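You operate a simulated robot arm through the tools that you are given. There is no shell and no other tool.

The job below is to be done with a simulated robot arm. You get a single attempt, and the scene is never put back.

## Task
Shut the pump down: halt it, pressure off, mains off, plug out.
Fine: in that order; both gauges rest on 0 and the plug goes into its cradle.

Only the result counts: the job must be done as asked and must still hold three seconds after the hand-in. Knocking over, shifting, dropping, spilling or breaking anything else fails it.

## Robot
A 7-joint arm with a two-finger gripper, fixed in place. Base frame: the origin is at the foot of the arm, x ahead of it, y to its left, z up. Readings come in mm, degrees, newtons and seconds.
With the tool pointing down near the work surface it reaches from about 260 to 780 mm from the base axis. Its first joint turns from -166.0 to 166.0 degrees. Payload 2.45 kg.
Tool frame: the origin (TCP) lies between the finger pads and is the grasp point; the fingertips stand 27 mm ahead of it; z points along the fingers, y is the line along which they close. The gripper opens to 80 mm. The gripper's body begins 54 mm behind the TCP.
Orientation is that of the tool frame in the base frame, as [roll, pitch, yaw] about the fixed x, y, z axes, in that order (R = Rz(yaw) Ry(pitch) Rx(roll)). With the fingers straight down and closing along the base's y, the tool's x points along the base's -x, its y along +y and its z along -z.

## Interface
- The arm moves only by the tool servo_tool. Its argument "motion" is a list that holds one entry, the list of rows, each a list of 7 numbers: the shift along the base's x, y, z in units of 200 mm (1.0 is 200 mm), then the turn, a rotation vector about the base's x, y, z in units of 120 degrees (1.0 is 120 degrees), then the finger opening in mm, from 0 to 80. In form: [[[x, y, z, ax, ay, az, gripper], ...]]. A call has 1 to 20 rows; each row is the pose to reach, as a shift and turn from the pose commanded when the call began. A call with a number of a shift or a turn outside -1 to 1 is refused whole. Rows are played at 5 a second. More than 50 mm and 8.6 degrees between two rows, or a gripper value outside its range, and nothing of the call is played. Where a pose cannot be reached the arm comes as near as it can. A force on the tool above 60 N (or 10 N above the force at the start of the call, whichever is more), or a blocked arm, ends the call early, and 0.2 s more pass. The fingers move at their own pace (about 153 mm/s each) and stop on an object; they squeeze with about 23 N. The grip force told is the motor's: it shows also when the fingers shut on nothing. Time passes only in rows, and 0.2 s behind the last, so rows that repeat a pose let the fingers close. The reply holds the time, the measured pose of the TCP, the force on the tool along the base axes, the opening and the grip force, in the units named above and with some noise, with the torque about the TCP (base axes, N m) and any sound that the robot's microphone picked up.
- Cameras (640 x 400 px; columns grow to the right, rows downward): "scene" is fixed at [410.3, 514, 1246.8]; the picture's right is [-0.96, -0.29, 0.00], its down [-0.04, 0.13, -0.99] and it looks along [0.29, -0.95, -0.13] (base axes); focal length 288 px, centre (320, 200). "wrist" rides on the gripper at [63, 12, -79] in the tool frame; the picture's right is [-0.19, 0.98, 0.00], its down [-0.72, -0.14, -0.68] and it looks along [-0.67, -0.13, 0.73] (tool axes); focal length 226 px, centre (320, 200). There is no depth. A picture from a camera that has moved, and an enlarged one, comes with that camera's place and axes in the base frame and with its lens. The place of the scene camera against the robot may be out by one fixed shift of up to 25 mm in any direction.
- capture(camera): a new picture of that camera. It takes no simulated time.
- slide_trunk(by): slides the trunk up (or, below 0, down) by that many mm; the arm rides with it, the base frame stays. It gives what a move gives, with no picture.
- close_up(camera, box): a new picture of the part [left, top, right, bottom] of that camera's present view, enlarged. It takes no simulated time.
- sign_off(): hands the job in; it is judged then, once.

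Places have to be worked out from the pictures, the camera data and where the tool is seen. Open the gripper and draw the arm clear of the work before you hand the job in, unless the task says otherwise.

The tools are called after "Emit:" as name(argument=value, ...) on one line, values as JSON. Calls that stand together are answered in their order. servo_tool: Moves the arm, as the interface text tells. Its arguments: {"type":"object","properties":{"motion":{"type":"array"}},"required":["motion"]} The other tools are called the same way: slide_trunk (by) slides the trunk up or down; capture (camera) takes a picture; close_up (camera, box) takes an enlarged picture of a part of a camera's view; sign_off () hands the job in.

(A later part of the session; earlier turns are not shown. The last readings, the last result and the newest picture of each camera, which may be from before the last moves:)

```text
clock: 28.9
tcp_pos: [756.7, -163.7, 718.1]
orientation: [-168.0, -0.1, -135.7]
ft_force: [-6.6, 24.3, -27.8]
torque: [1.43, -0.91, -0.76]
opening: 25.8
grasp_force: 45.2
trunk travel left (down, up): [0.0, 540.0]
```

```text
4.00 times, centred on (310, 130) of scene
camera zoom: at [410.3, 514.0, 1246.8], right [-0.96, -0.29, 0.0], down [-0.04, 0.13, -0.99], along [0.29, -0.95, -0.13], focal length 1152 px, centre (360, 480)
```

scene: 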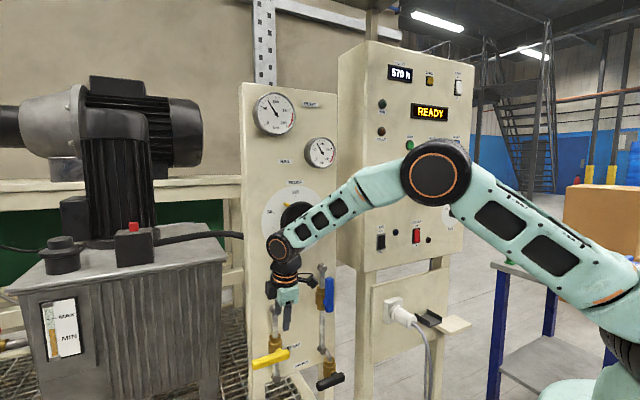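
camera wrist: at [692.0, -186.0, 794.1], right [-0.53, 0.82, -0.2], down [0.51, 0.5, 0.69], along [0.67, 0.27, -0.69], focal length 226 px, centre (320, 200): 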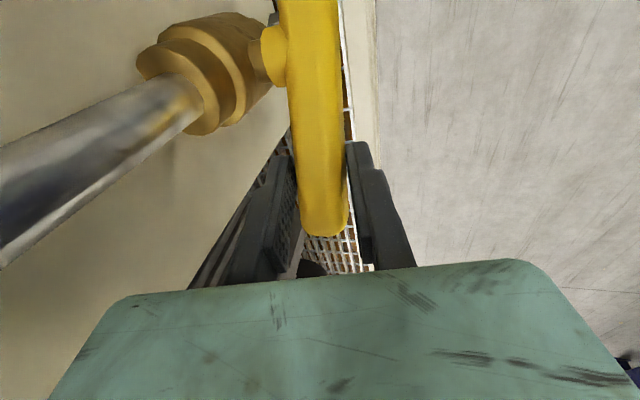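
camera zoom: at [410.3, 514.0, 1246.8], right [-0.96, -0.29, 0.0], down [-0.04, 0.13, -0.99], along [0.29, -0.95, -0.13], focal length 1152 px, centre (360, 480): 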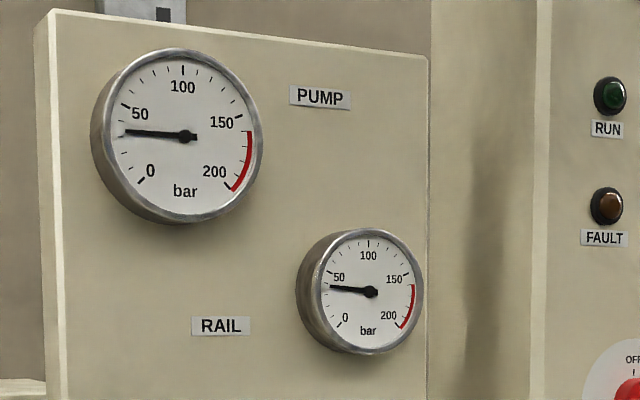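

The handle is turning up and both gauges are falling. I continue the arc to vertical.

Emit:
servo_tool(motion=[[[-0.0105, -0.0102, 0.0155, 0, 0, 0, 0], [-0.0216, -0.0209, 0.03, 0, 0, 0, 0], [-0.0338, -0.0327, 0.0428, 0, 0, 0, 0], [-0.0467, -0.0452, 0.0545, 0, 0, 0, 0], [-0.0603, -0.0583, 0.0639, 0, 0, 0, 0], [-0.0744, -0.0719, 0.0725, 0, 0, 0, 0], [-0.089, -0.086, 0.079, 0, 0, 0, 0], [-0.1039, -0.1004, 0.0835, 0, 0, 0, 0], [-0.119, -0.115, 0.086, 0, 0, 0, 0], [-0.1345, -0.13, 0.087, 0, 0, 0, 0], [-0.1345, -0.13, 0.087, 0, 0, 0, 0]]])

Emit:
capture(camera="wrist")

Emit:
close_up(camera="scene", box=[220, 240, 380, 400])

Emit:
close_up(camera="scene", box=[230, 80, 390, 180])

```text
clock: 31.3
tcp_pos: [728.6, -190.4, 743.4]
orientation: [-167.7, 0.3, -136.0]
ft_force: [5.5, 32.5, 39.5]
torque: [2.09, -0.04, -0.33]
opening: 26.4
grasp_force: 44.9
trunk travel left (down, up): [0.0, 540.0]
```

```text
taken
camera wrist: at [662.2, -212.6, 819.2], right [-0.53, 0.82, -0.21], down [0.51, 0.5, 0.7], along [0.68, 0.26, -0.68], focal length 226 px, centre (320, 200)
```

wrist: 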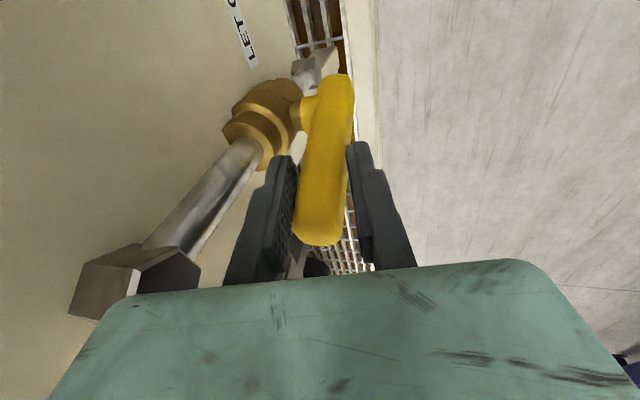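

```text
2.50 times, centred on (300, 320) of scene
camera zoom: at [410.3, 514.0, 1246.8], right [-0.96, -0.29, 0.0], down [-0.04, 0.13, -0.99], along [0.29, -0.95, -0.13], focal length 720 px, centre (370, -100)
```

zoom: 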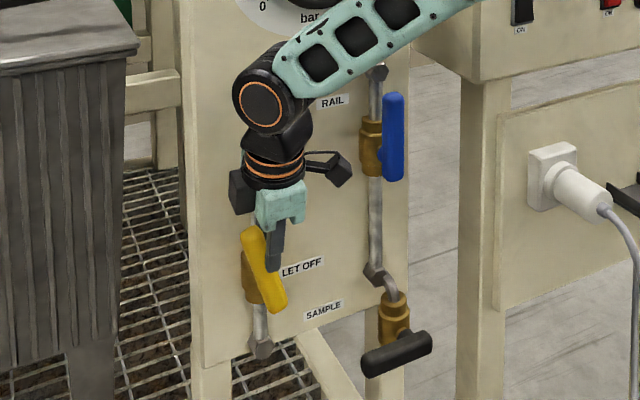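

```text
4.00 times, centred on (310, 130) of scene
camera zoom: at [410.3, 514.0, 1246.8], right [-0.96, -0.29, 0.0], down [-0.04, 0.13, -0.99], along [0.29, -0.95, -0.13], focal length 1152 px, centre (360, 480)
```

zoom: 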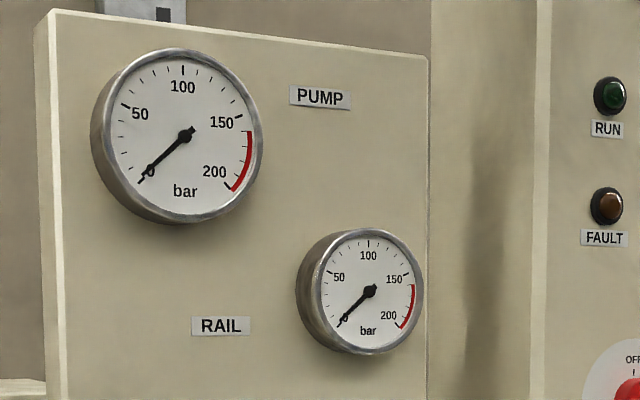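

Both gauges are essentially at 0 with the handle around 70°; the fingers have slid on it. I release gently, and back out along the tool axis, then I'll push the handle fully upright from its left side.

Emit:
servo_tool(motion=[[[0, 0, 0, 0, 0, 0, 36], [0, 0, 0, 0, 0, 0, 36], [-0.02, 0.021, 0.1, 0, 0, 0, 36], [-0.05, 0.052, 0.25, 0, 0, 0, 36], [-0.1, 0.1, 0.45, 0, 0, 0, 36], [-0.1, 0.1, 0.45, 0, 0, 0, 36]]])

Emit:
capture(camera="wrist")

Emit:
close_up(camera="scene", box=[220, 240, 380, 400])

Emit:
close_up(camera="scene", box=[230, 80, 390, 180])

```text
clock: 32.7
tcp_pos: [707.5, -174.8, 827.9]
orientation: [-167.9, 0.0, -136.0]
ft_force: [-0.3, 0.1, 0.6]
torque: [-0.03, -0.02, 0.01]
opening: 36.0
grasp_force: 0.0
trunk travel left (down, up): [0.0, 540.0]
```

```text
taken
camera wrist: at [642.2, -197.2, 903.5], right [-0.53, 0.82, -0.21], down [0.51, 0.5, 0.7], along [0.68, 0.26, -0.69], focal length 226 px, centre (320, 200)
```

wrist: 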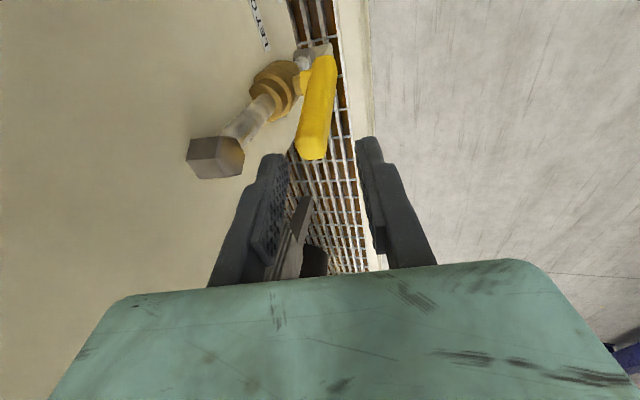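

```text
2.50 times, centred on (300, 320) of scene
camera zoom: at [410.3, 514.0, 1246.8], right [-0.96, -0.29, 0.0], down [-0.04, 0.13, -0.99], along [0.29, -0.95, -0.13], focal length 720 px, centre (370, -100)
```

zoom: 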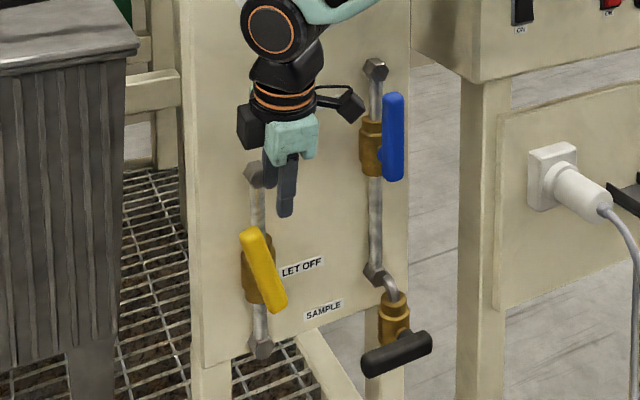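

```text
4.00 times, centred on (310, 130) of scene
camera zoom: at [410.3, 514.0, 1246.8], right [-0.96, -0.29, 0.0], down [-0.04, 0.13, -0.99], along [0.29, -0.95, -0.13], focal length 1152 px, centre (360, 480)
```

zoom: 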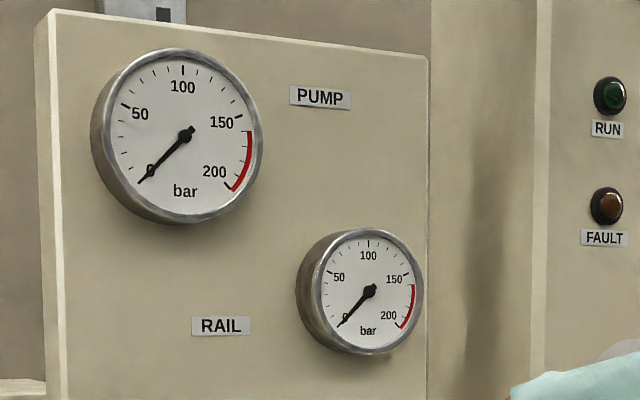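

The handle sits at roughly 70° with its tip near e=413. I move to its left side with closed fingers and lower alongside its upper end.

Emit:
servo_tool(motion=[[[0.13, 0.055, 0, 0, 0, 0, 0], [0.2615, 0.1095, 0, 0, 0, 0, 0], [0.2615, 0.1095, -0.15, 0, 0, 0, 0], [0.2615, 0.1095, -0.3145, 0, 0, 0, 0], [0.2615, 0.1095, -0.3145, 0, 0, 0, 0]]])

Emit:
capture(camera="wrist")

Emit:
close_up(camera="scene", box=[220, 240, 380, 400])

```text
clock: 33.9
tcp_pos: [762.0, -151.9, 764.1]
orientation: [-167.9, 0.0, -136.0]
ft_force: [-0.2, 0.7, -0.8]
torque: [0.03, -0.01, 0.05]
opening: 0.0
grasp_force: 22.7
trunk travel left (down, up): [0.0, 540.0]
```

```text
taken
camera wrist: at [695.9, -172.9, 839.3], right [-0.53, 0.82, -0.21], down [0.51, 0.5, 0.7], along [0.68, 0.26, -0.69], focal length 226 px, centre (320, 200)
```

wrist: 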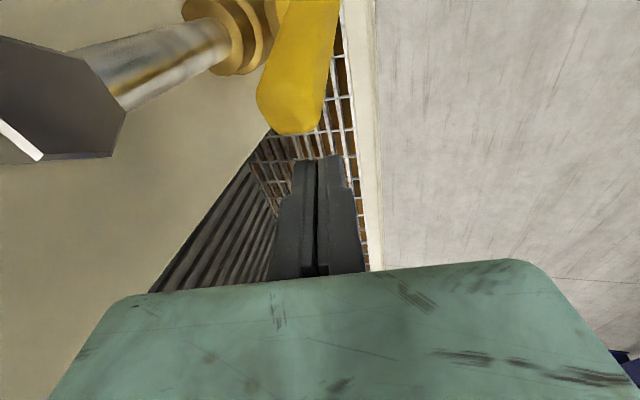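

```text
2.50 times, centred on (300, 320) of scene
camera zoom: at [410.3, 514.0, 1246.8], right [-0.96, -0.29, 0.0], down [-0.04, 0.13, -0.99], along [0.29, -0.95, -0.13], focal length 720 px, centre (370, -100)
```

zoom: 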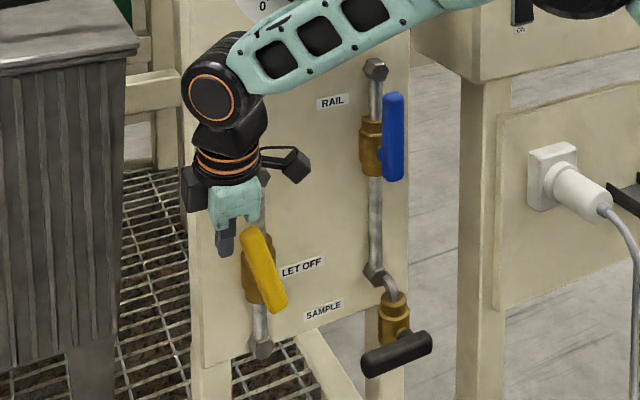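

The closed fingers are beside the handle's upper end; I push along -e to stand it upright.

Emit:
servo_tool(motion=[[[-0.014, -0.031, 0, 0, 0, 0, 0], [-0.038, -0.057, 0, 0, 0, 0, 0], [-0.062, -0.081, 0, 0, 0, 0, 0], [-0.086, -0.104, 0, 0, 0, 0, 0], [-0.11, -0.127, 0, 0, 0, 0, 0], [-0.13, -0.145, 0, 0, 0, 0, 0], [-0.141, -0.157, 0, 0, 0, 0, 0], [-0.141, -0.157, 0, 0, 0, 0, 0]]])

Emit:
capture(camera="wrist")

Emit:
close_up(camera="scene", box=[220, 240, 380, 400])

```text
clock: 35.7
tcp_pos: [736.5, -179.7, 766.2]
orientation: [-167.5, 0.2, -135.9]
ft_force: [32.5, 18.4, 14.9]
torque: [0.0, -0.52, 0.31]
opening: 0.3
grasp_force: 23.2
trunk travel left (down, up): [0.0, 540.0]
```

```text
taken
camera wrist: at [670.3, -201.8, 841.7], right [-0.53, 0.82, -0.21], down [0.51, 0.5, 0.7], along [0.68, 0.26, -0.68], focal length 226 px, centre (320, 200)
```

wrist: 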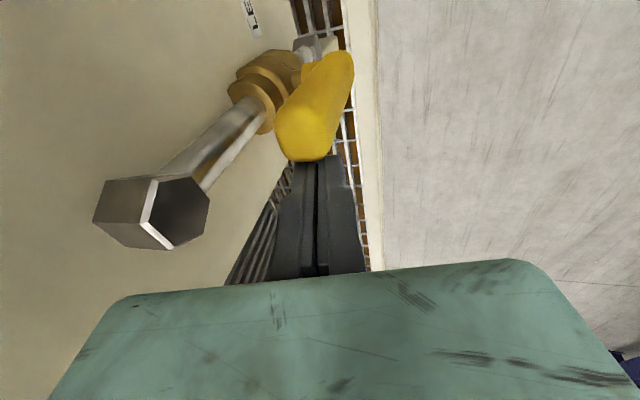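

```text
2.50 times, centred on (300, 320) of scene
camera zoom: at [410.3, 514.0, 1246.8], right [-0.96, -0.29, 0.0], down [-0.04, 0.13, -0.99], along [0.29, -0.95, -0.13], focal length 720 px, centre (370, -100)
```

zoom: 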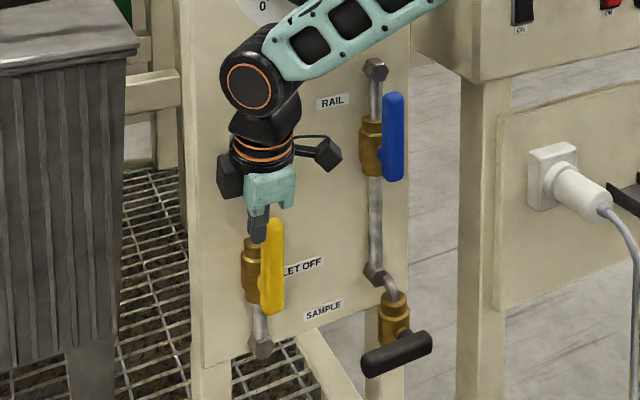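

The LET OFF handle is now upright like the open rail valve. I retreat from it, check the gauges, and undo the tool rotation.

Emit:
servo_tool(motion=[[[0.054, 0.052, 0, 0, 0, 0, 0], [0.054, 0.052, 0.05, 0, 0, 0, 0], [0.02, 0.09, 0.25, 0, 0, 0, 0], [-0.05, 0.16, 0.45, 0, 0, 0, 0], [-0.2, 0.2, 0.6, 0, 0, 0, 0], [-0.4, 0.2, 0.6, 0, 0, 0, 0], [-0.6, 0.15, 0.6, 0, 0, 0, 0], [-0.8, 0.1, 0.6, 0, 0, 0, 0]]])

Emit:
servo_tool(motion=[[[0, 0, 0.03, 0.0305, -0.0383, -0.0368, 0], [-0.03, 0, 0.06, 0.0611, -0.0767, -0.0735, 0], [-0.06, 0, 0.09, 0.0916, -0.115, -0.1103, 0], [-0.1, -0.0, 0.12, 0.1222, -0.1533, -0.1471, 0], [-0.15, -0.05, 0.15, 0.1527, -0.1916, -0.1839, 0], [-0.2, -0.1, 0.2, 0.1833, -0.23, -0.2206, 0], [-0.25, -0.15, 0.25, 0.2138, -0.2683, -0.2574, 0]]])

Emit:
capture(camera="scene")

Emit:
close_up(camera="scene", box=[230, 80, 390, 180])

Emit:
close_up(camera="scene", box=[220, 240, 380, 400])

```text
clock: 37.5
tcp_pos: [573.8, -165.1, 884.9]
orientation: [-167.8, 0.0, -136.0]
ft_force: [0.3, 0.9, -0.1]
torque: [-0.01, 0.01, 0.01]
opening: 0.0
grasp_force: 22.6
trunk travel left (down, up): [0.0, 540.0]
```

```text
clock: 39.1
tcp_pos: [522.9, -193.2, 934.8]
orientation: [-176.9, 39.9, -171.7]
ft_force: [0.1, 0.2, 0.1]
torque: [-0.01, 0.03, -0.03]
opening: 0.1
grasp_force: 22.8
trunk travel left (down, up): [0.0, 540.0]
```

```text
taken
```

scene: 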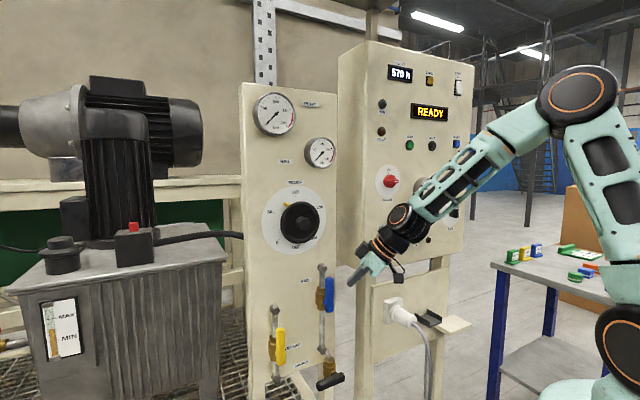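

```text
4.00 times, centred on (310, 130) of scene
camera zoom: at [410.3, 514.0, 1246.8], right [-0.96, -0.29, 0.0], down [-0.04, 0.13, -0.99], along [0.29, -0.95, -0.13], focal length 1152 px, centre (360, 480)
```

zoom: 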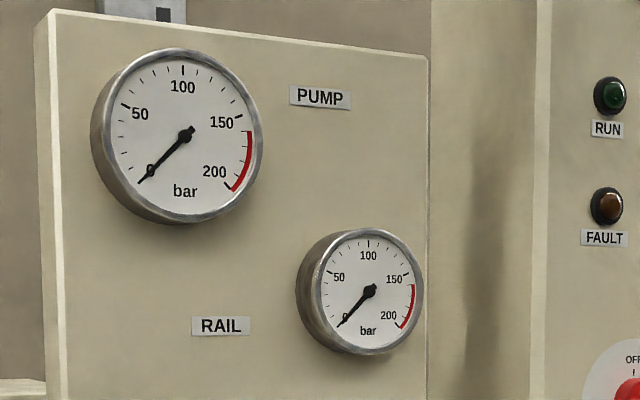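

```text
2.50 times, centred on (300, 320) of scene
camera zoom: at [410.3, 514.0, 1246.8], right [-0.96, -0.29, 0.0], down [-0.04, 0.13, -0.99], along [0.29, -0.95, -0.13], focal length 720 px, centre (370, -100)
```

zoom: 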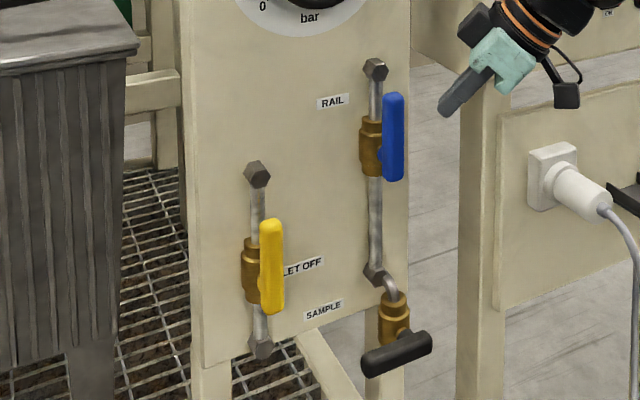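

Gauges rest on 0 with the LET OFF handle open. Next MAINS, at roughly (476, -485, 1173): I swing back in front of the electrical panel and tilt up.

Emit:
servo_tool(motion=[[[-0.1, -0.1, 0.12, 0, 0, -0.059, 0], [-0.19, -0.2, 0.24, 0, 0, -0.119, 0], [-0.28, -0.3, 0.36, 0, 0, -0.178, 0], [-0.36, -0.4, 0.48, 0, 0, -0.237, 0], [-0.44, -0.5, 0.6, 0, 0, -0.296, 0], [-0.52, -0.6, 0.7, 0, 0, -0.356, 0], [-0.6, -0.7, 0.8, 0, 0, -0.415, 0], [-0.6, -0.7, 0.8, 0, 0, -0.415, 0]]])

Emit:
servo_tool(motion=[[[-0.03, -0.03, 0.08, -0.038, -0.037, 0, 0], [-0.06, -0.06, 0.16, -0.076, -0.073, 0, 0], [-0.1, -0.1, 0.24, -0.114, -0.11, 0, 0], [-0.14, -0.14, 0.32, -0.152, -0.147, 0, 0], [-0.19, -0.185, 0.4, -0.19, -0.183, 0, 0], [-0.19, -0.185, 0.4, -0.228, -0.22, 0, 0], [-0.19, -0.185, 0.4, -0.228, -0.22, 0, 0]]])

Emit:
capture(camera="wrist")

Emit:
capture(camera="scene")

```text
clock: 40.9
tcp_pos: [406.0, -339.3, 1091.9]
orientation: [-176.9, 39.7, 138.6]
ft_force: [-0.6, -0.4, 0.1]
torque: [-0.03, -0.02, 0.01]
opening: 0.1
grasp_force: 22.8
trunk travel left (down, up): [0.0, 540.0]
```

```text
clock: 42.7
tcp_pos: [377.2, -383.2, 1133.4]
orientation: [-166.5, 72.4, 147.7]
ft_force: [-0.7, 0.2, 0.4]
torque: [0.02, 0.0, -0.01]
opening: 0.0
grasp_force: 23.0
trunk travel left (down, up): [0.0, 540.0]
stopped in row 7: the arm was blocked; the commanded pose is now the measured one
```

```text
taken
camera wrist: at [318.0, -307.7, 1095.9], right [0.74, 0.66, 0.12], down [-0.37, 0.26, 0.89], along [0.56, -0.71, 0.43], focal length 226 px, centre (320, 200)
```

wrist: 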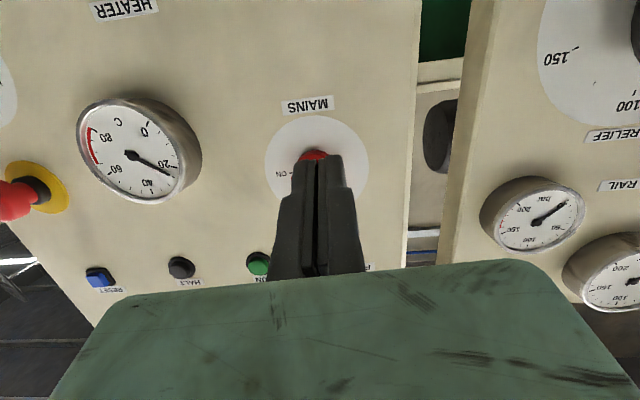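

```text
taken
```

scene: 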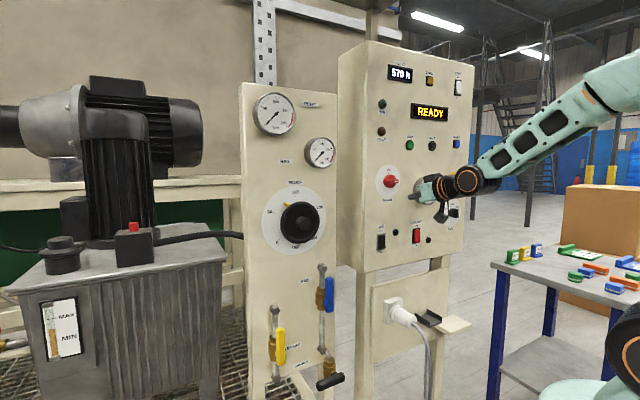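

The tool is at about -17° elevation facing MAINS, whose disc centre I estimate near (480, -509, 1174). I roll the tool +94° about its axis so the fingers close vertically around the horizontal bar.

Emit:
servo_tool(motion=[[[0, 0, 0, 0.043, -0.0452, -0.0192, 0], [0, 0, 0, 0.086, -0.0905, -0.0383, 0], [0, 0, 0, 0.129, -0.1357, -0.0575, 0], [0, 0, 0, 0.172, -0.181, -0.0767, 10], [0, 0, 0, 0.215, -0.2262, -0.0958, 20], [0, 0, 0, 0.258, -0.2715, -0.115, 30], [0, 0, 0, 0.301, -0.3167, -0.1342, 40], [0, 0, 0, 0.344, -0.362, -0.1533, 50], [0, 0, 0, 0.387, -0.4072, -0.1725, 50], [0, 0, 0, 0.43, -0.4525, -0.1917, 50], [0, 0, 0, 0.473, -0.4977, -0.2108, 50], [0, 0, 0, 0.516, -0.543, -0.23, 50], [0, 0, 0, 0.516, -0.543, -0.23, 50]]])

Emit:
capture(camera="wrist")

Emit:
capture(camera="scene")

```text
clock: 45.5
tcp_pos: [376.6, -385.5, 1133.8]
orientation: [107.4, 0.5, 43.2]
ft_force: [-0.3, 0.6, 0.2]
torque: [-0.03, -0.04, 0.0]
opening: 49.8
grasp_force: 0.1
trunk travel left (down, up): [0.0, 540.0]
```

```text
taken
camera wrist: at [373.8, -286.5, 1169.7], right [0.06, -0.34, 0.94], down [-1.0, 0.02, 0.07], along [-0.04, -0.94, -0.34], focal length 226 px, centre (320, 200)
```

wrist: 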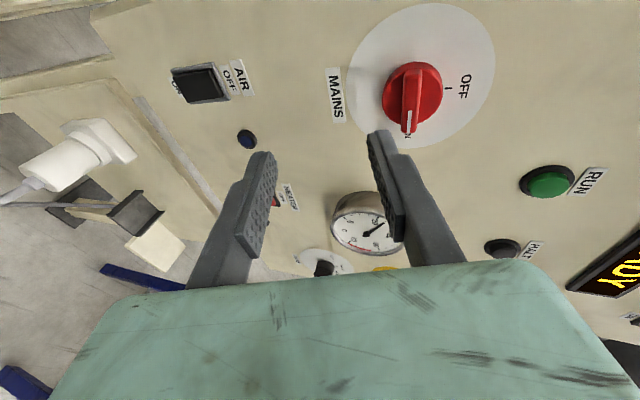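

```text
taken
```

scene: 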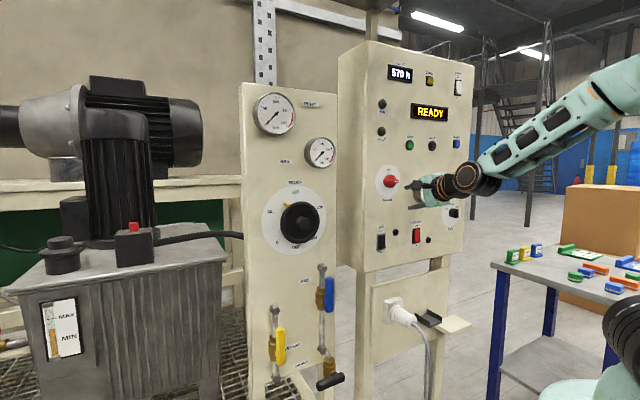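

The knob bar is visible and horizontal. I take a close-up to fix its centre precisely.

Emit:
close_up(camera="wrist", box=[320, 0, 520, 160])

Emit:
close_up(camera="scene", box=[360, 150, 450, 220])

```text
2.50 times, centred on (420, 80) of wrist
camera zoom: at [373.8, -286.5, 1169.7], right [0.06, -0.34, 0.94], down [-1.0, 0.02, 0.07], along [-0.04, -0.94, -0.34], focal length 565 px, centre (70, 500)
```

zoom: 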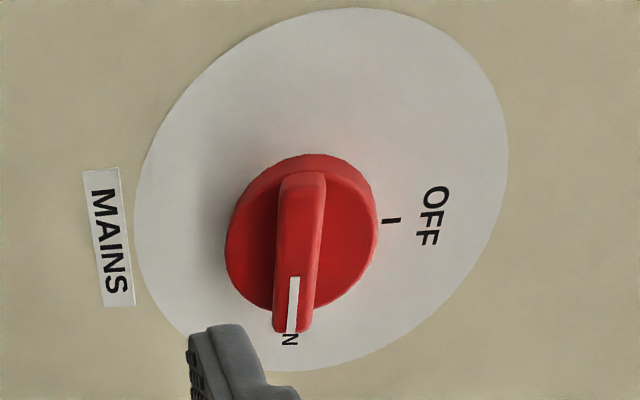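

```text
5.71 times, centred on (405, 185) of scene
camera zoom: at [410.3, 514.0, 1246.8], right [-0.96, -0.29, 0.0], down [-0.04, 0.13, -0.99], along [0.29, -0.95, -0.13], focal length 1646 px, centre (-166, 286)
```

zoom: 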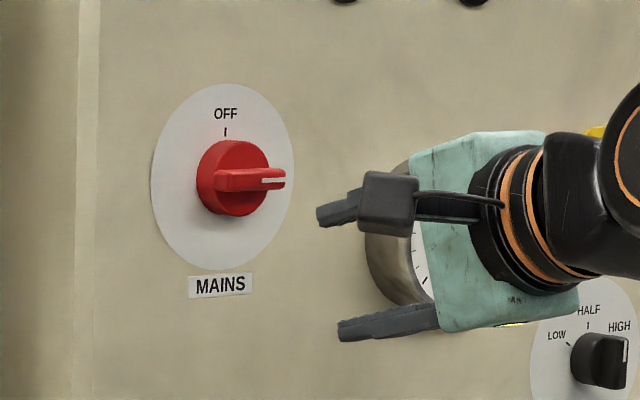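

Refined: knob axis near e≈-14, z≈1171, bar front at n≈-670. I move to a pre-grasp about 50 mm in front of the bar.

Emit:
servo_tool(motion=[[[0.07, -0.115, 0.063, 0, 0, 0, 50], [0.145, -0.235, 0.127, 0, 0, 0, 50], [0.2175, -0.3535, 0.191, 0, 0, 0, 50], [0.2175, -0.3535, 0.191, 0, 0, 0, 50]]])

Emit:
capture(camera="wrist")

Emit:
close_up(camera="scene", box=[360, 150, 450, 220])

```text
clock: 46.5
tcp_pos: [417.9, -453.7, 1176.2]
orientation: [107.1, 0.2, 43.1]
ft_force: [-0.9, 1.0, 0.8]
torque: [0.0, -0.02, -0.01]
opening: 50.0
grasp_force: 0.0
trunk travel left (down, up): [0.0, 540.0]
```

```text
taken
camera wrist: at [415.0, -356.7, 1211.8], right [0.06, -0.34, 0.94], down [-1.0, 0.02, 0.07], along [-0.04, -0.94, -0.34], focal length 226 px, centre (320, 200)
```

wrist: 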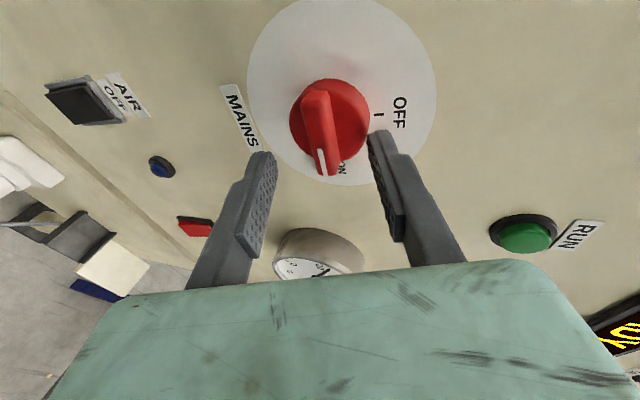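

```text
5.71 times, centred on (405, 185) of scene
camera zoom: at [410.3, 514.0, 1246.8], right [-0.96, -0.29, 0.0], down [-0.04, 0.13, -0.99], along [0.29, -0.95, -0.13], focal length 1646 px, centre (-166, 286)
```

zoom: 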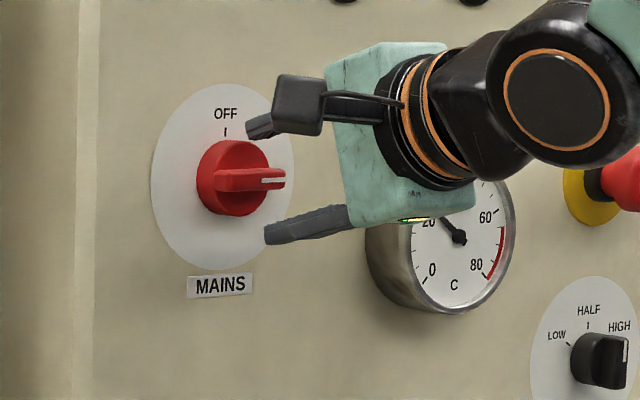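

Stereo refinement: panel 1's normal is about (-0.724, 0.690), the knob axis lies at about (448, -472, 1170) with the bar front only ~4 mm beyond the fingertips. I nudge forward 12 mm and +7 mm sideways and look again.

Emit:
servo_tool(motion=[[[0.034, -0.008, 0, 0, 0, 0, 50], [0.0675, -0.016, 0, 0, 0, 0, 50], [0.0675, -0.016, 0, 0, 0, 0, 50]]])

Emit:
capture(camera="wrist")

Emit:
close_up(camera="scene", box=[360, 150, 450, 220])

```text
clock: 47.3
tcp_pos: [425.4, -455.8, 1181.5]
orientation: [106.7, 0.1, 42.9]
ft_force: [-41.9, 19.7, 20.3]
torque: [-0.87, -0.66, -0.29]
opening: 35.3
grasp_force: 0.1
trunk travel left (down, up): [0.0, 540.0]
```

```text
taken
camera wrist: at [423.0, -357.6, 1216.1], right [0.05, -0.34, 0.94], down [-1.0, 0.02, 0.06], along [-0.04, -0.94, -0.33], focal length 226 px, centre (320, 200)
```

wrist: 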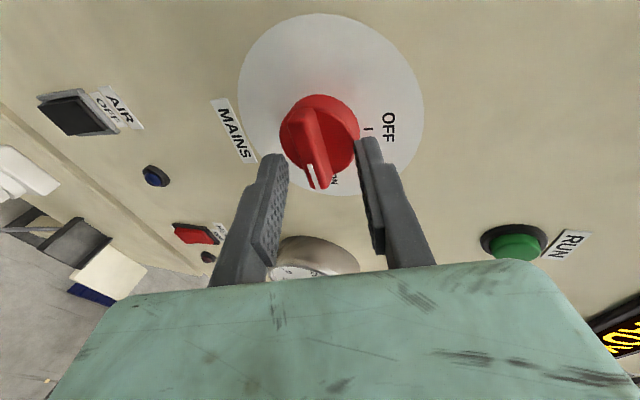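

```text
5.71 times, centred on (405, 185) of scene
camera zoom: at [410.3, 514.0, 1246.8], right [-0.96, -0.29, 0.0], down [-0.04, 0.13, -0.99], along [0.29, -0.95, -0.13], focal length 1646 px, centre (-166, 286)
```

zoom: 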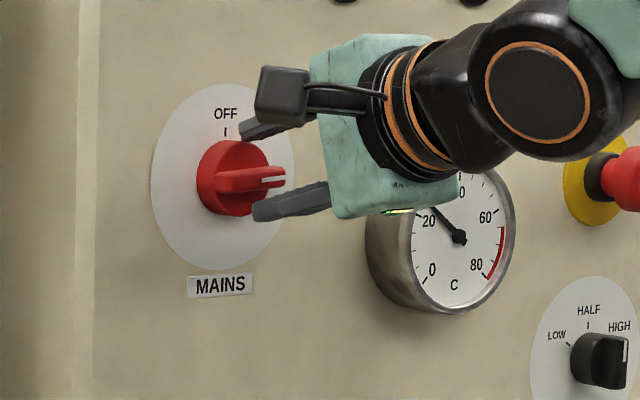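

The lower finger is touching the knob's round base (force ~50 N), so I'm deep enough: I back off ~8 mm and close onto the bar.

Emit:
servo_tool(motion=[[[-0.029, 0.0276, 0, 0, 0, 0, 50], [-0.029, 0.0276, 0, 0, 0, 0, 40], [-0.029, 0.0276, 0, 0, 0, 0, 20], [-0.029, 0.0276, 0, 0, 0, 0, 0], [-0.029, 0.0276, 0, 0, 0, 0, 0]]])

Emit:
capture(camera="wrist")

Emit:
close_up(camera="scene", box=[360, 150, 450, 220])

```text
clock: 48.5
tcp_pos: [423.8, -453.6, 1175.5]
orientation: [107.2, 0.3, 42.9]
ft_force: [0.1, 0.1, -0.3]
torque: [0.0, -0.01, 0.04]
opening: 0.0
grasp_force: 23.1
trunk travel left (down, up): [0.0, 540.0]
```

```text
taken
camera wrist: at [421.4, -355.3, 1210.4], right [0.06, -0.34, 0.94], down [-1.0, 0.02, 0.07], along [-0.04, -0.94, -0.34], focal length 226 px, centre (320, 200)
```

wrist: 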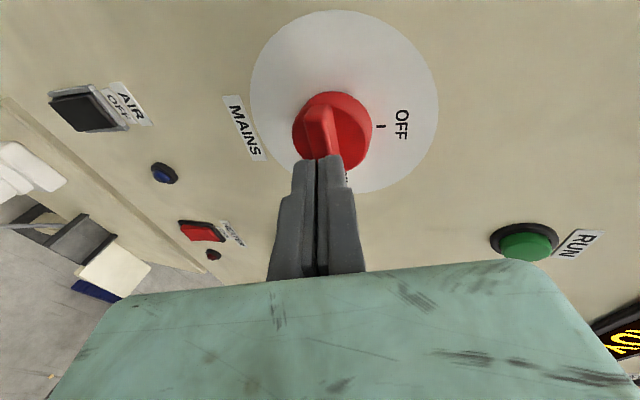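

```text
5.71 times, centred on (405, 185) of scene
camera zoom: at [410.3, 514.0, 1246.8], right [-0.96, -0.29, 0.0], down [-0.04, 0.13, -0.99], along [0.29, -0.95, -0.13], focal length 1646 px, centre (-166, 286)
```

zoom: 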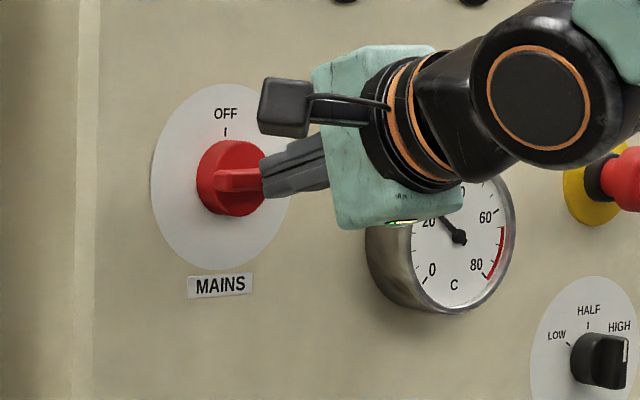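

The fingers closed in front of the bar (it stands only ~8–10 mm proud of the base). Instead of gripping, I'll use the closed fingers to push the bar's ON end upward; first I back off and place the tips below the bar's right end.

Emit:
servo_tool(motion=[[[-0.0725, 0.069, 0, 0, 0, 0, 0], [-0.133, 0.0055, -0.103, 0, 0, 0, 0], [-0.133, 0.0055, -0.103, 0, 0, 0, 0], [-0.075, -0.05, -0.103, 0, 0, 0, 0], [-0.048, -0.075, -0.103, 0, 0, 0, 0], [-0.048, -0.075, -0.103, 0, 0, 0, 0]]])

Emit:
capture(camera="wrist")

Emit:
close_up(camera="scene", box=[370, 160, 430, 210])

```text
clock: 49.9
tcp_pos: [418.4, -466.9, 1154.6]
orientation: [107.1, 0.2, 43.1]
ft_force: [-0.5, -0.4, -0.3]
torque: [0.02, 0.0, -0.03]
opening: 0.0
grasp_force: 22.8
trunk travel left (down, up): [0.0, 540.0]
```

```text
taken
camera wrist: at [415.0, -369.2, 1189.3], right [0.06, -0.34, 0.94], down [-1.0, 0.01, 0.07], along [-0.04, -0.94, -0.34], focal length 226 px, centre (320, 200)
```

wrist: 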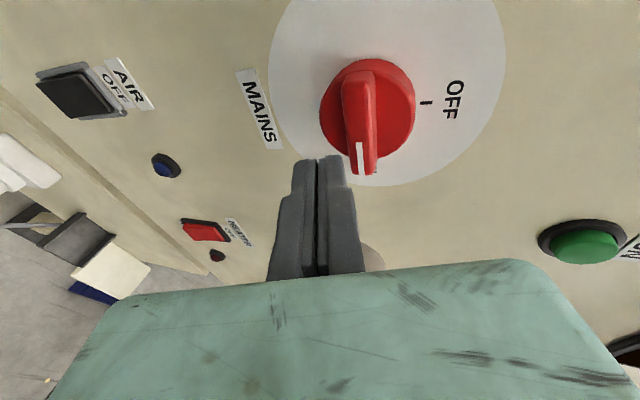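

```text
8.00 times, centred on (400, 185) of scene
camera zoom: at [410.3, 514.0, 1246.8], right [-0.96, -0.29, 0.0], down [-0.04, 0.13, -0.99], along [0.29, -0.95, -0.13], focal length 2305 px, centre (-320, 320)
```

zoom: 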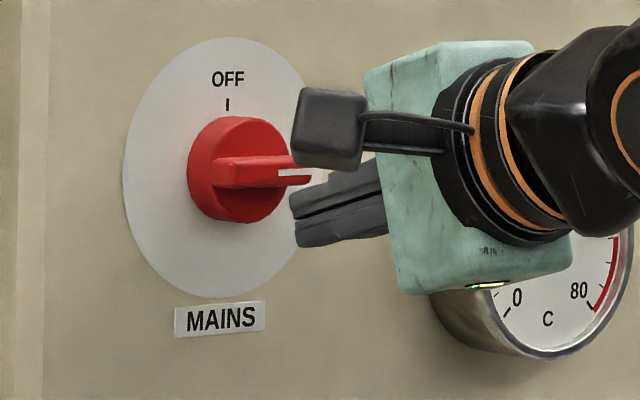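

Tips are just below-right of the bar's end. I move up slowly 22 mm and watch whether the bar is pushed.

Emit:
servo_tool(motion=[[[0, 0, 0.025, 0, 0, 0, 0], [0, 0, 0.05, 0, 0, 0, 0], [0, 0, 0.075, 0, 0, 0, 0], [0, 0, 0.1, 0, 0, 0, 0], [0, 0, 0.11, 0, 0, 0, 0]]])

Emit:
capture(camera="wrist")

Emit:
close_up(camera="scene", box=[370, 160, 430, 210])

```text
clock: 51.1
tcp_pos: [419.1, -465.8, 1177.2]
orientation: [107.1, 0.3, 43.3]
ft_force: [-0.2, -0.4, -0.9]
torque: [-0.02, -0.01, 0.03]
opening: 0.0
grasp_force: 22.9
trunk travel left (down, up): [0.0, 540.0]
```

```text
taken
camera wrist: at [415.3, -367.1, 1213.0], right [0.06, -0.34, 0.94], down [-1.0, 0.01, 0.07], along [-0.04, -0.94, -0.34], focal length 226 px, centre (320, 200)
```

wrist: 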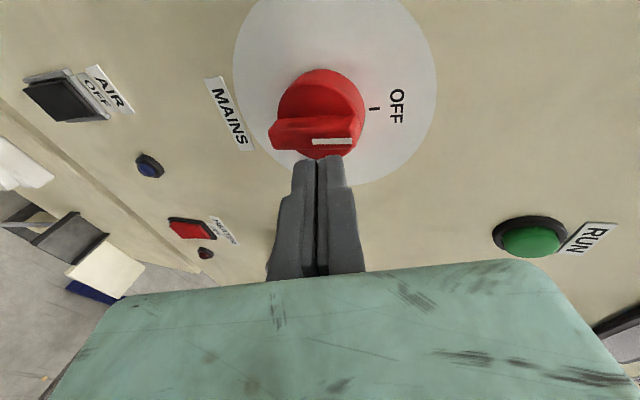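

```text
8.00 times, centred on (400, 185) of scene
camera zoom: at [410.3, 514.0, 1246.8], right [-0.96, -0.29, 0.0], down [-0.04, 0.13, -0.99], along [0.29, -0.95, -0.13], focal length 2305 px, centre (-320, 320)
```

zoom: 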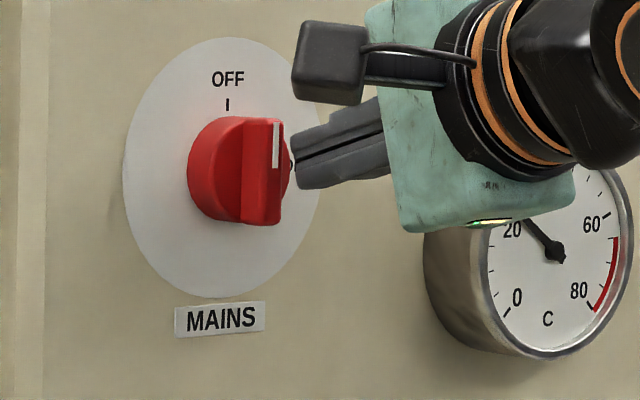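

The knob snapped upright with its white mark toward OFF. I check the display.

Emit:
capture(camera="scene")

Emit:
close_up(camera="wrist", box=[220, 0, 440, 170])

Emit:
close_up(camera="scene", box=[360, 50, 480, 130])

```text
taken
```

scene: 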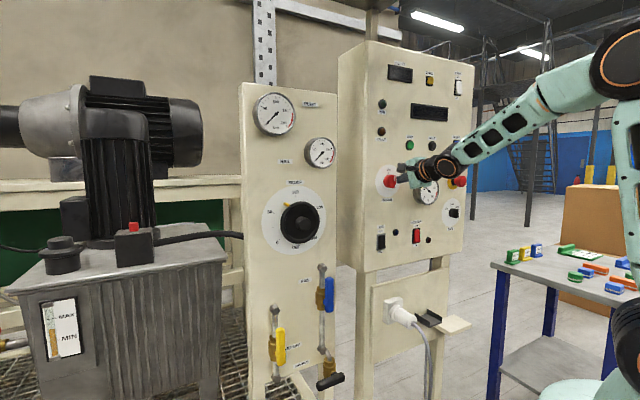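

```text
2.35 times, centred on (330, 85) of wrist
camera zoom: at [415.3, -367.1, 1213.0], right [0.06, -0.34, 0.94], down [-1.0, 0.01, 0.07], along [-0.04, -0.94, -0.34], focal length 532 px, centre (296, 471)
```

zoom: 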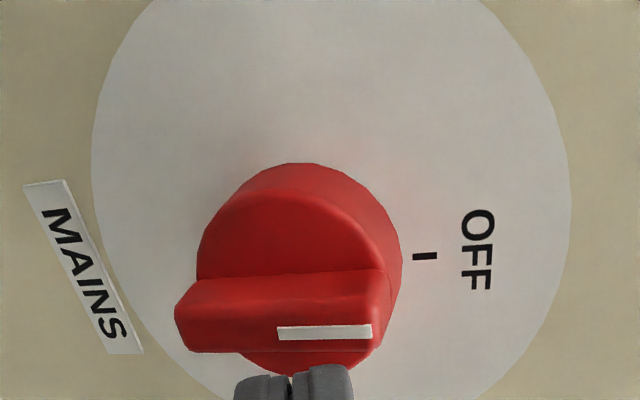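

```text
5.00 times, centred on (420, 90) of scene
camera zoom: at [410.3, 514.0, 1246.8], right [-0.96, -0.29, 0.0], down [-0.04, 0.13, -0.99], along [0.29, -0.95, -0.13], focal length 1440 px, centre (-180, 750)
```

zoom: 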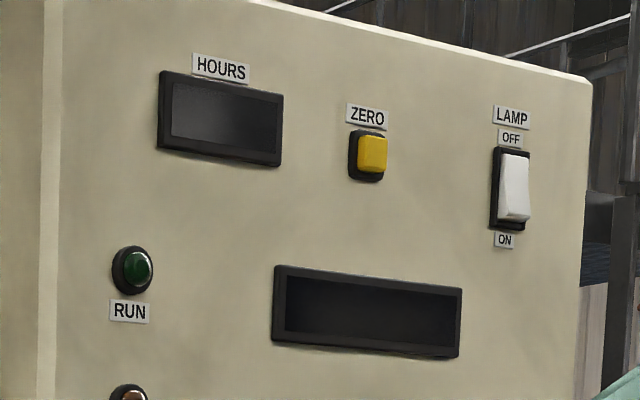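

MAINS is off (displays dark). I back away from the knob and roll the tool back, before going down to the plug.

Emit:
servo_tool(motion=[[[-0.09, 0.086, 0, 0, 0, 0, 0], [-0.18, 0.172, 0, 0, 0, 0, 0], [-0.27, 0.258, 0, 0, 0, 0, 0], [-0.27, 0.258, 0, 0, 0, 0, 0]]])

Emit:
servo_tool(motion=[[[0, 0, 0, -0.043, 0.0454, 0.0192, 0], [0, 0, -0.03, -0.0855, 0.0908, 0.0383, 0], [0, 0, -0.06, -0.128, 0.136, 0.0575, 0], [0, 0, -0.1, -0.171, 0.1816, 0.0767, 0], [0, 0, -0.15, -0.2137, 0.227, 0.0958, 0], [0, 0, -0.2, -0.2565, 0.2725, 0.115, 0], [0, 0, -0.2, -0.299, 0.318, 0.1342, 0], [0, 0, -0.2, -0.342, 0.3633, 0.1533, 0], [0, 0, -0.2, -0.3848, 0.409, 0.1725, 0], [0, 0, -0.2, -0.4275, 0.454, 0.1917, 0], [0, 0, -0.2, -0.47, 0.4995, 0.2108, 0], [0, 0, -0.2, -0.513, 0.545, 0.23, 0]]])

Emit:
close_up(camera="scene", box=[360, 140, 460, 220])

Emit:
capture(camera="wrist")

```text
clock: 52.1
tcp_pos: [365.2, -415.3, 1167.1]
orientation: [107.9, 0.6, 43.2]
ft_force: [-0.3, 0.8, 0.5]
torque: [0.02, 0.0, 0.04]
opening: 0.0
grasp_force: 23.4
trunk travel left (down, up): [0.0, 540.0]
```

```text
clock: 54.7
tcp_pos: [364.5, -413.0, 1134.8]
orientation: [-166.2, 72.5, 147.9]
ft_force: [0.2, 0.0, 0.4]
torque: [0.0, 0.0, -0.01]
opening: 0.0
grasp_force: 22.8
trunk travel left (down, up): [0.0, 540.0]
```

```text
5.00 times, centred on (410, 180) of scene
camera zoom: at [410.3, 514.0, 1246.8], right [-0.96, -0.29, 0.0], down [-0.04, 0.13, -0.99], along [0.29, -0.95, -0.13], focal length 1440 px, centre (-130, 300)
```

zoom: 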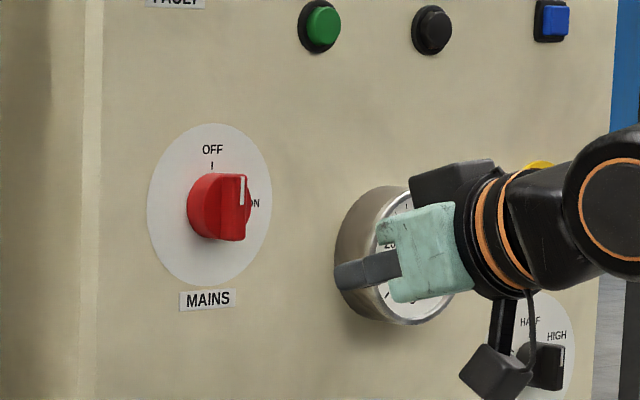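

```text
taken
camera wrist: at [304.2, -338.0, 1098.1], right [0.75, 0.66, 0.11], down [-0.37, 0.26, 0.89], along [0.56, -0.71, 0.43], focal length 226 px, centre (320, 200)
```

wrist: 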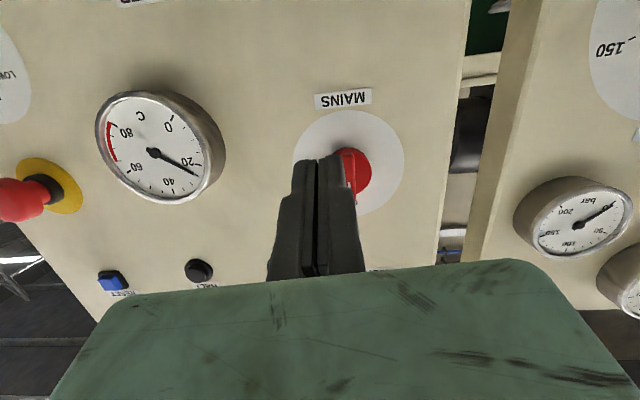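

MAINS points to OFF. Now I tilt the tool down and descend in front of the socket area to look at the plug and cradle.

Emit:
servo_tool(motion=[[[-0.06, 0.02, -0.05, 0.04, 0.038, 0, 20], [-0.12, 0.04, -0.15, 0.08, 0.076, 0, 40], [-0.18, 0.06, -0.3, 0.12, 0.114, 0, 60], [-0.24, 0.08, -0.45, 0.16, 0.152, 0, 80], [-0.3, 0.1, -0.62, 0.2, 0.19, 0, 80], [-0.36, 0.12, -0.8, 0.242, 0.229, 0, 80], [-0.36, 0.12, -0.95, 0.242, 0.229, 0, 80], [-0.36, 0.12, -0.95, 0.242, 0.229, 0, 80]]])

Emit:
capture(camera="wrist")

Emit:
capture(camera="scene")

```text
clock: 56.5
tcp_pos: [289.6, -391.8, 945.0]
orientation: [-177.2, 33.0, 138.4]
ft_force: [-1.0, 0.4, -0.1]
torque: [0.02, 0.06, 0.01]
opening: 80.0
grasp_force: 0.0
trunk travel left (down, up): [0.0, 540.0]
```

```text
taken
camera wrist: at [228.2, -312.7, 977.3], right [0.79, 0.61, 0.07], down [0.1, -0.23, 0.97], along [0.6, -0.76, -0.24], focal length 226 px, centre (320, 200)
```

wrist: 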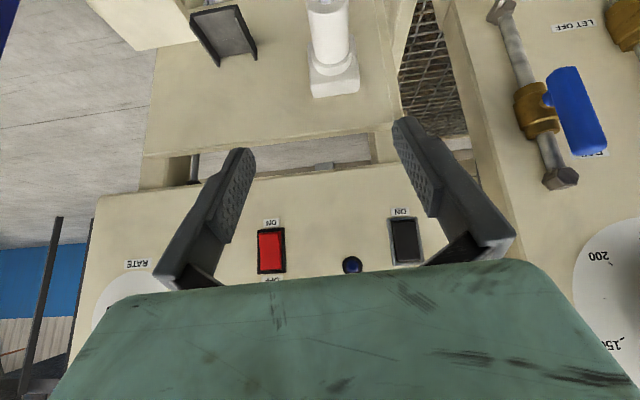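

```text
taken
```

scene: 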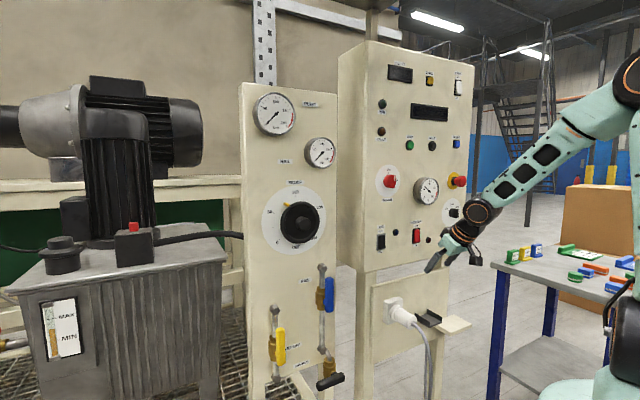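

I need a lower viewpoint of the plug; lowering another 120 mm.

Emit:
servo_tool(motion=[[[0, 0, -0.2, 0, 0, 0, 80], [0, 0, -0.4, 0, 0, 0, 80], [0, 0, -0.6, 0, 0, 0, 80], [0, 0, -0.6, 0, 0, 0, 80]]])

Emit:
capture(camera="wrist")

Emit:
close_up(camera="wrist", box=[140, 0, 400, 170])

```text
clock: 57.5
tcp_pos: [289.2, -393.6, 826.1]
orientation: [-177.4, 33.0, 138.0]
ft_force: [-0.3, 0.4, 0.0]
torque: [0.04, 0.02, 0.03]
opening: 80.0
grasp_force: 0.1
out of reach, approached as far as the arm can: row 2
trunk travel left (down, up): [0.0, 540.0]
```

```text
taken
camera wrist: at [228.5, -315.8, 858.2], right [0.79, 0.6, 0.07], down [0.1, -0.23, 0.97], along [0.6, -0.76, -0.24], focal length 226 px, centre (320, 200)
```

wrist: 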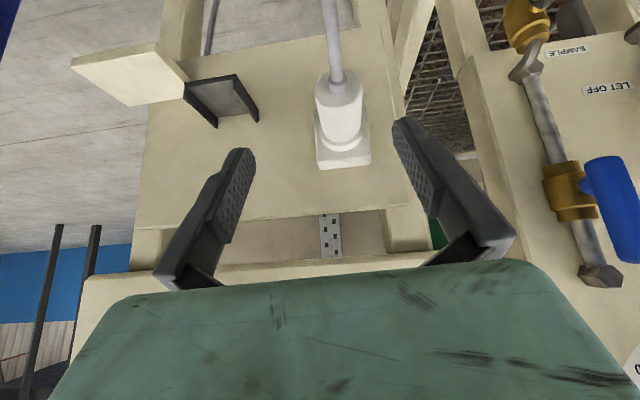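

```text
2.35 times, centred on (270, 85) of wrist
camera zoom: at [228.5, -315.8, 858.2], right [0.79, 0.6, 0.07], down [0.1, -0.23, 0.97], along [0.6, -0.76, -0.24], focal length 532 px, centre (438, 471)
```

zoom: 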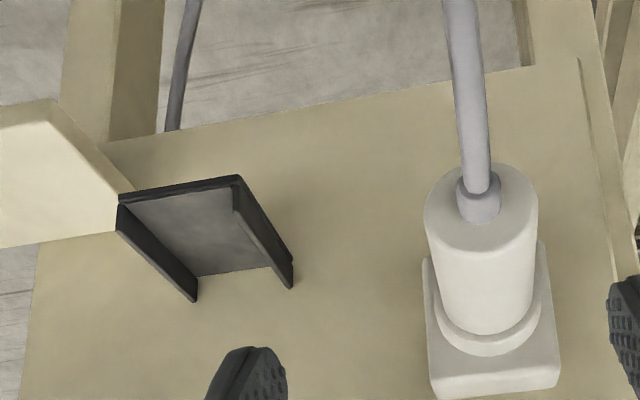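

From two heights: the plug axis lies near e≈-58, z≈690, body spanning n≈-655…-580 (dia ≈47 mm); the cradle centre is near e≈-213, z top of walls ≈650. I move in above the plug with open fingers and look again.

Emit:
servo_tool(motion=[[[0.12, -0.09, -0.05, 0, 0, 0, 80], [0.24, -0.18, -0.12, 0, 0, 0, 80], [0.36, -0.27, -0.2, 0, 0, 0, 80], [0.4685, -0.36, -0.28, 0, 0, 0, 80], [0.4685, -0.36, -0.33, 0, 0, 0, 80], [0.4685, -0.36, -0.33, 0, 0, 0, 80]]])

Emit:
capture(camera="wrist")

Emit:
close_up(camera="scene", box=[350, 240, 490, 360])

```text
clock: 58.9
tcp_pos: [384.7, -463.9, 760.7]
orientation: [-177.2, 33.0, 138.3]
ft_force: [0.8, -0.4, 0.3]
torque: [0.0, 0.01, -0.02]
opening: 80.0
grasp_force: 0.0
trunk travel left (down, up): [0.0, 540.0]
```

```text
taken
camera wrist: at [324.6, -385.9, 792.9], right [0.79, 0.61, 0.07], down [0.1, -0.23, 0.97], along [0.6, -0.76, -0.24], focal length 226 px, centre (320, 200)
```

wrist: 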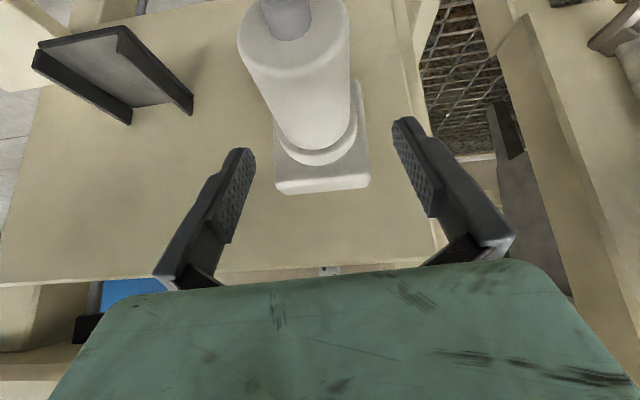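

```text
3.33 times, centred on (420, 300) of scene
camera zoom: at [410.3, 514.0, 1246.8], right [-0.96, -0.29, 0.0], down [-0.04, 0.13, -0.99], along [0.29, -0.95, -0.13], focal length 960 px, centre (-13, -133)
```

zoom: 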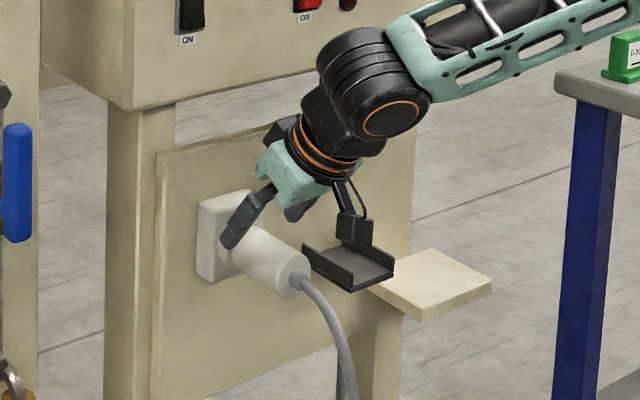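

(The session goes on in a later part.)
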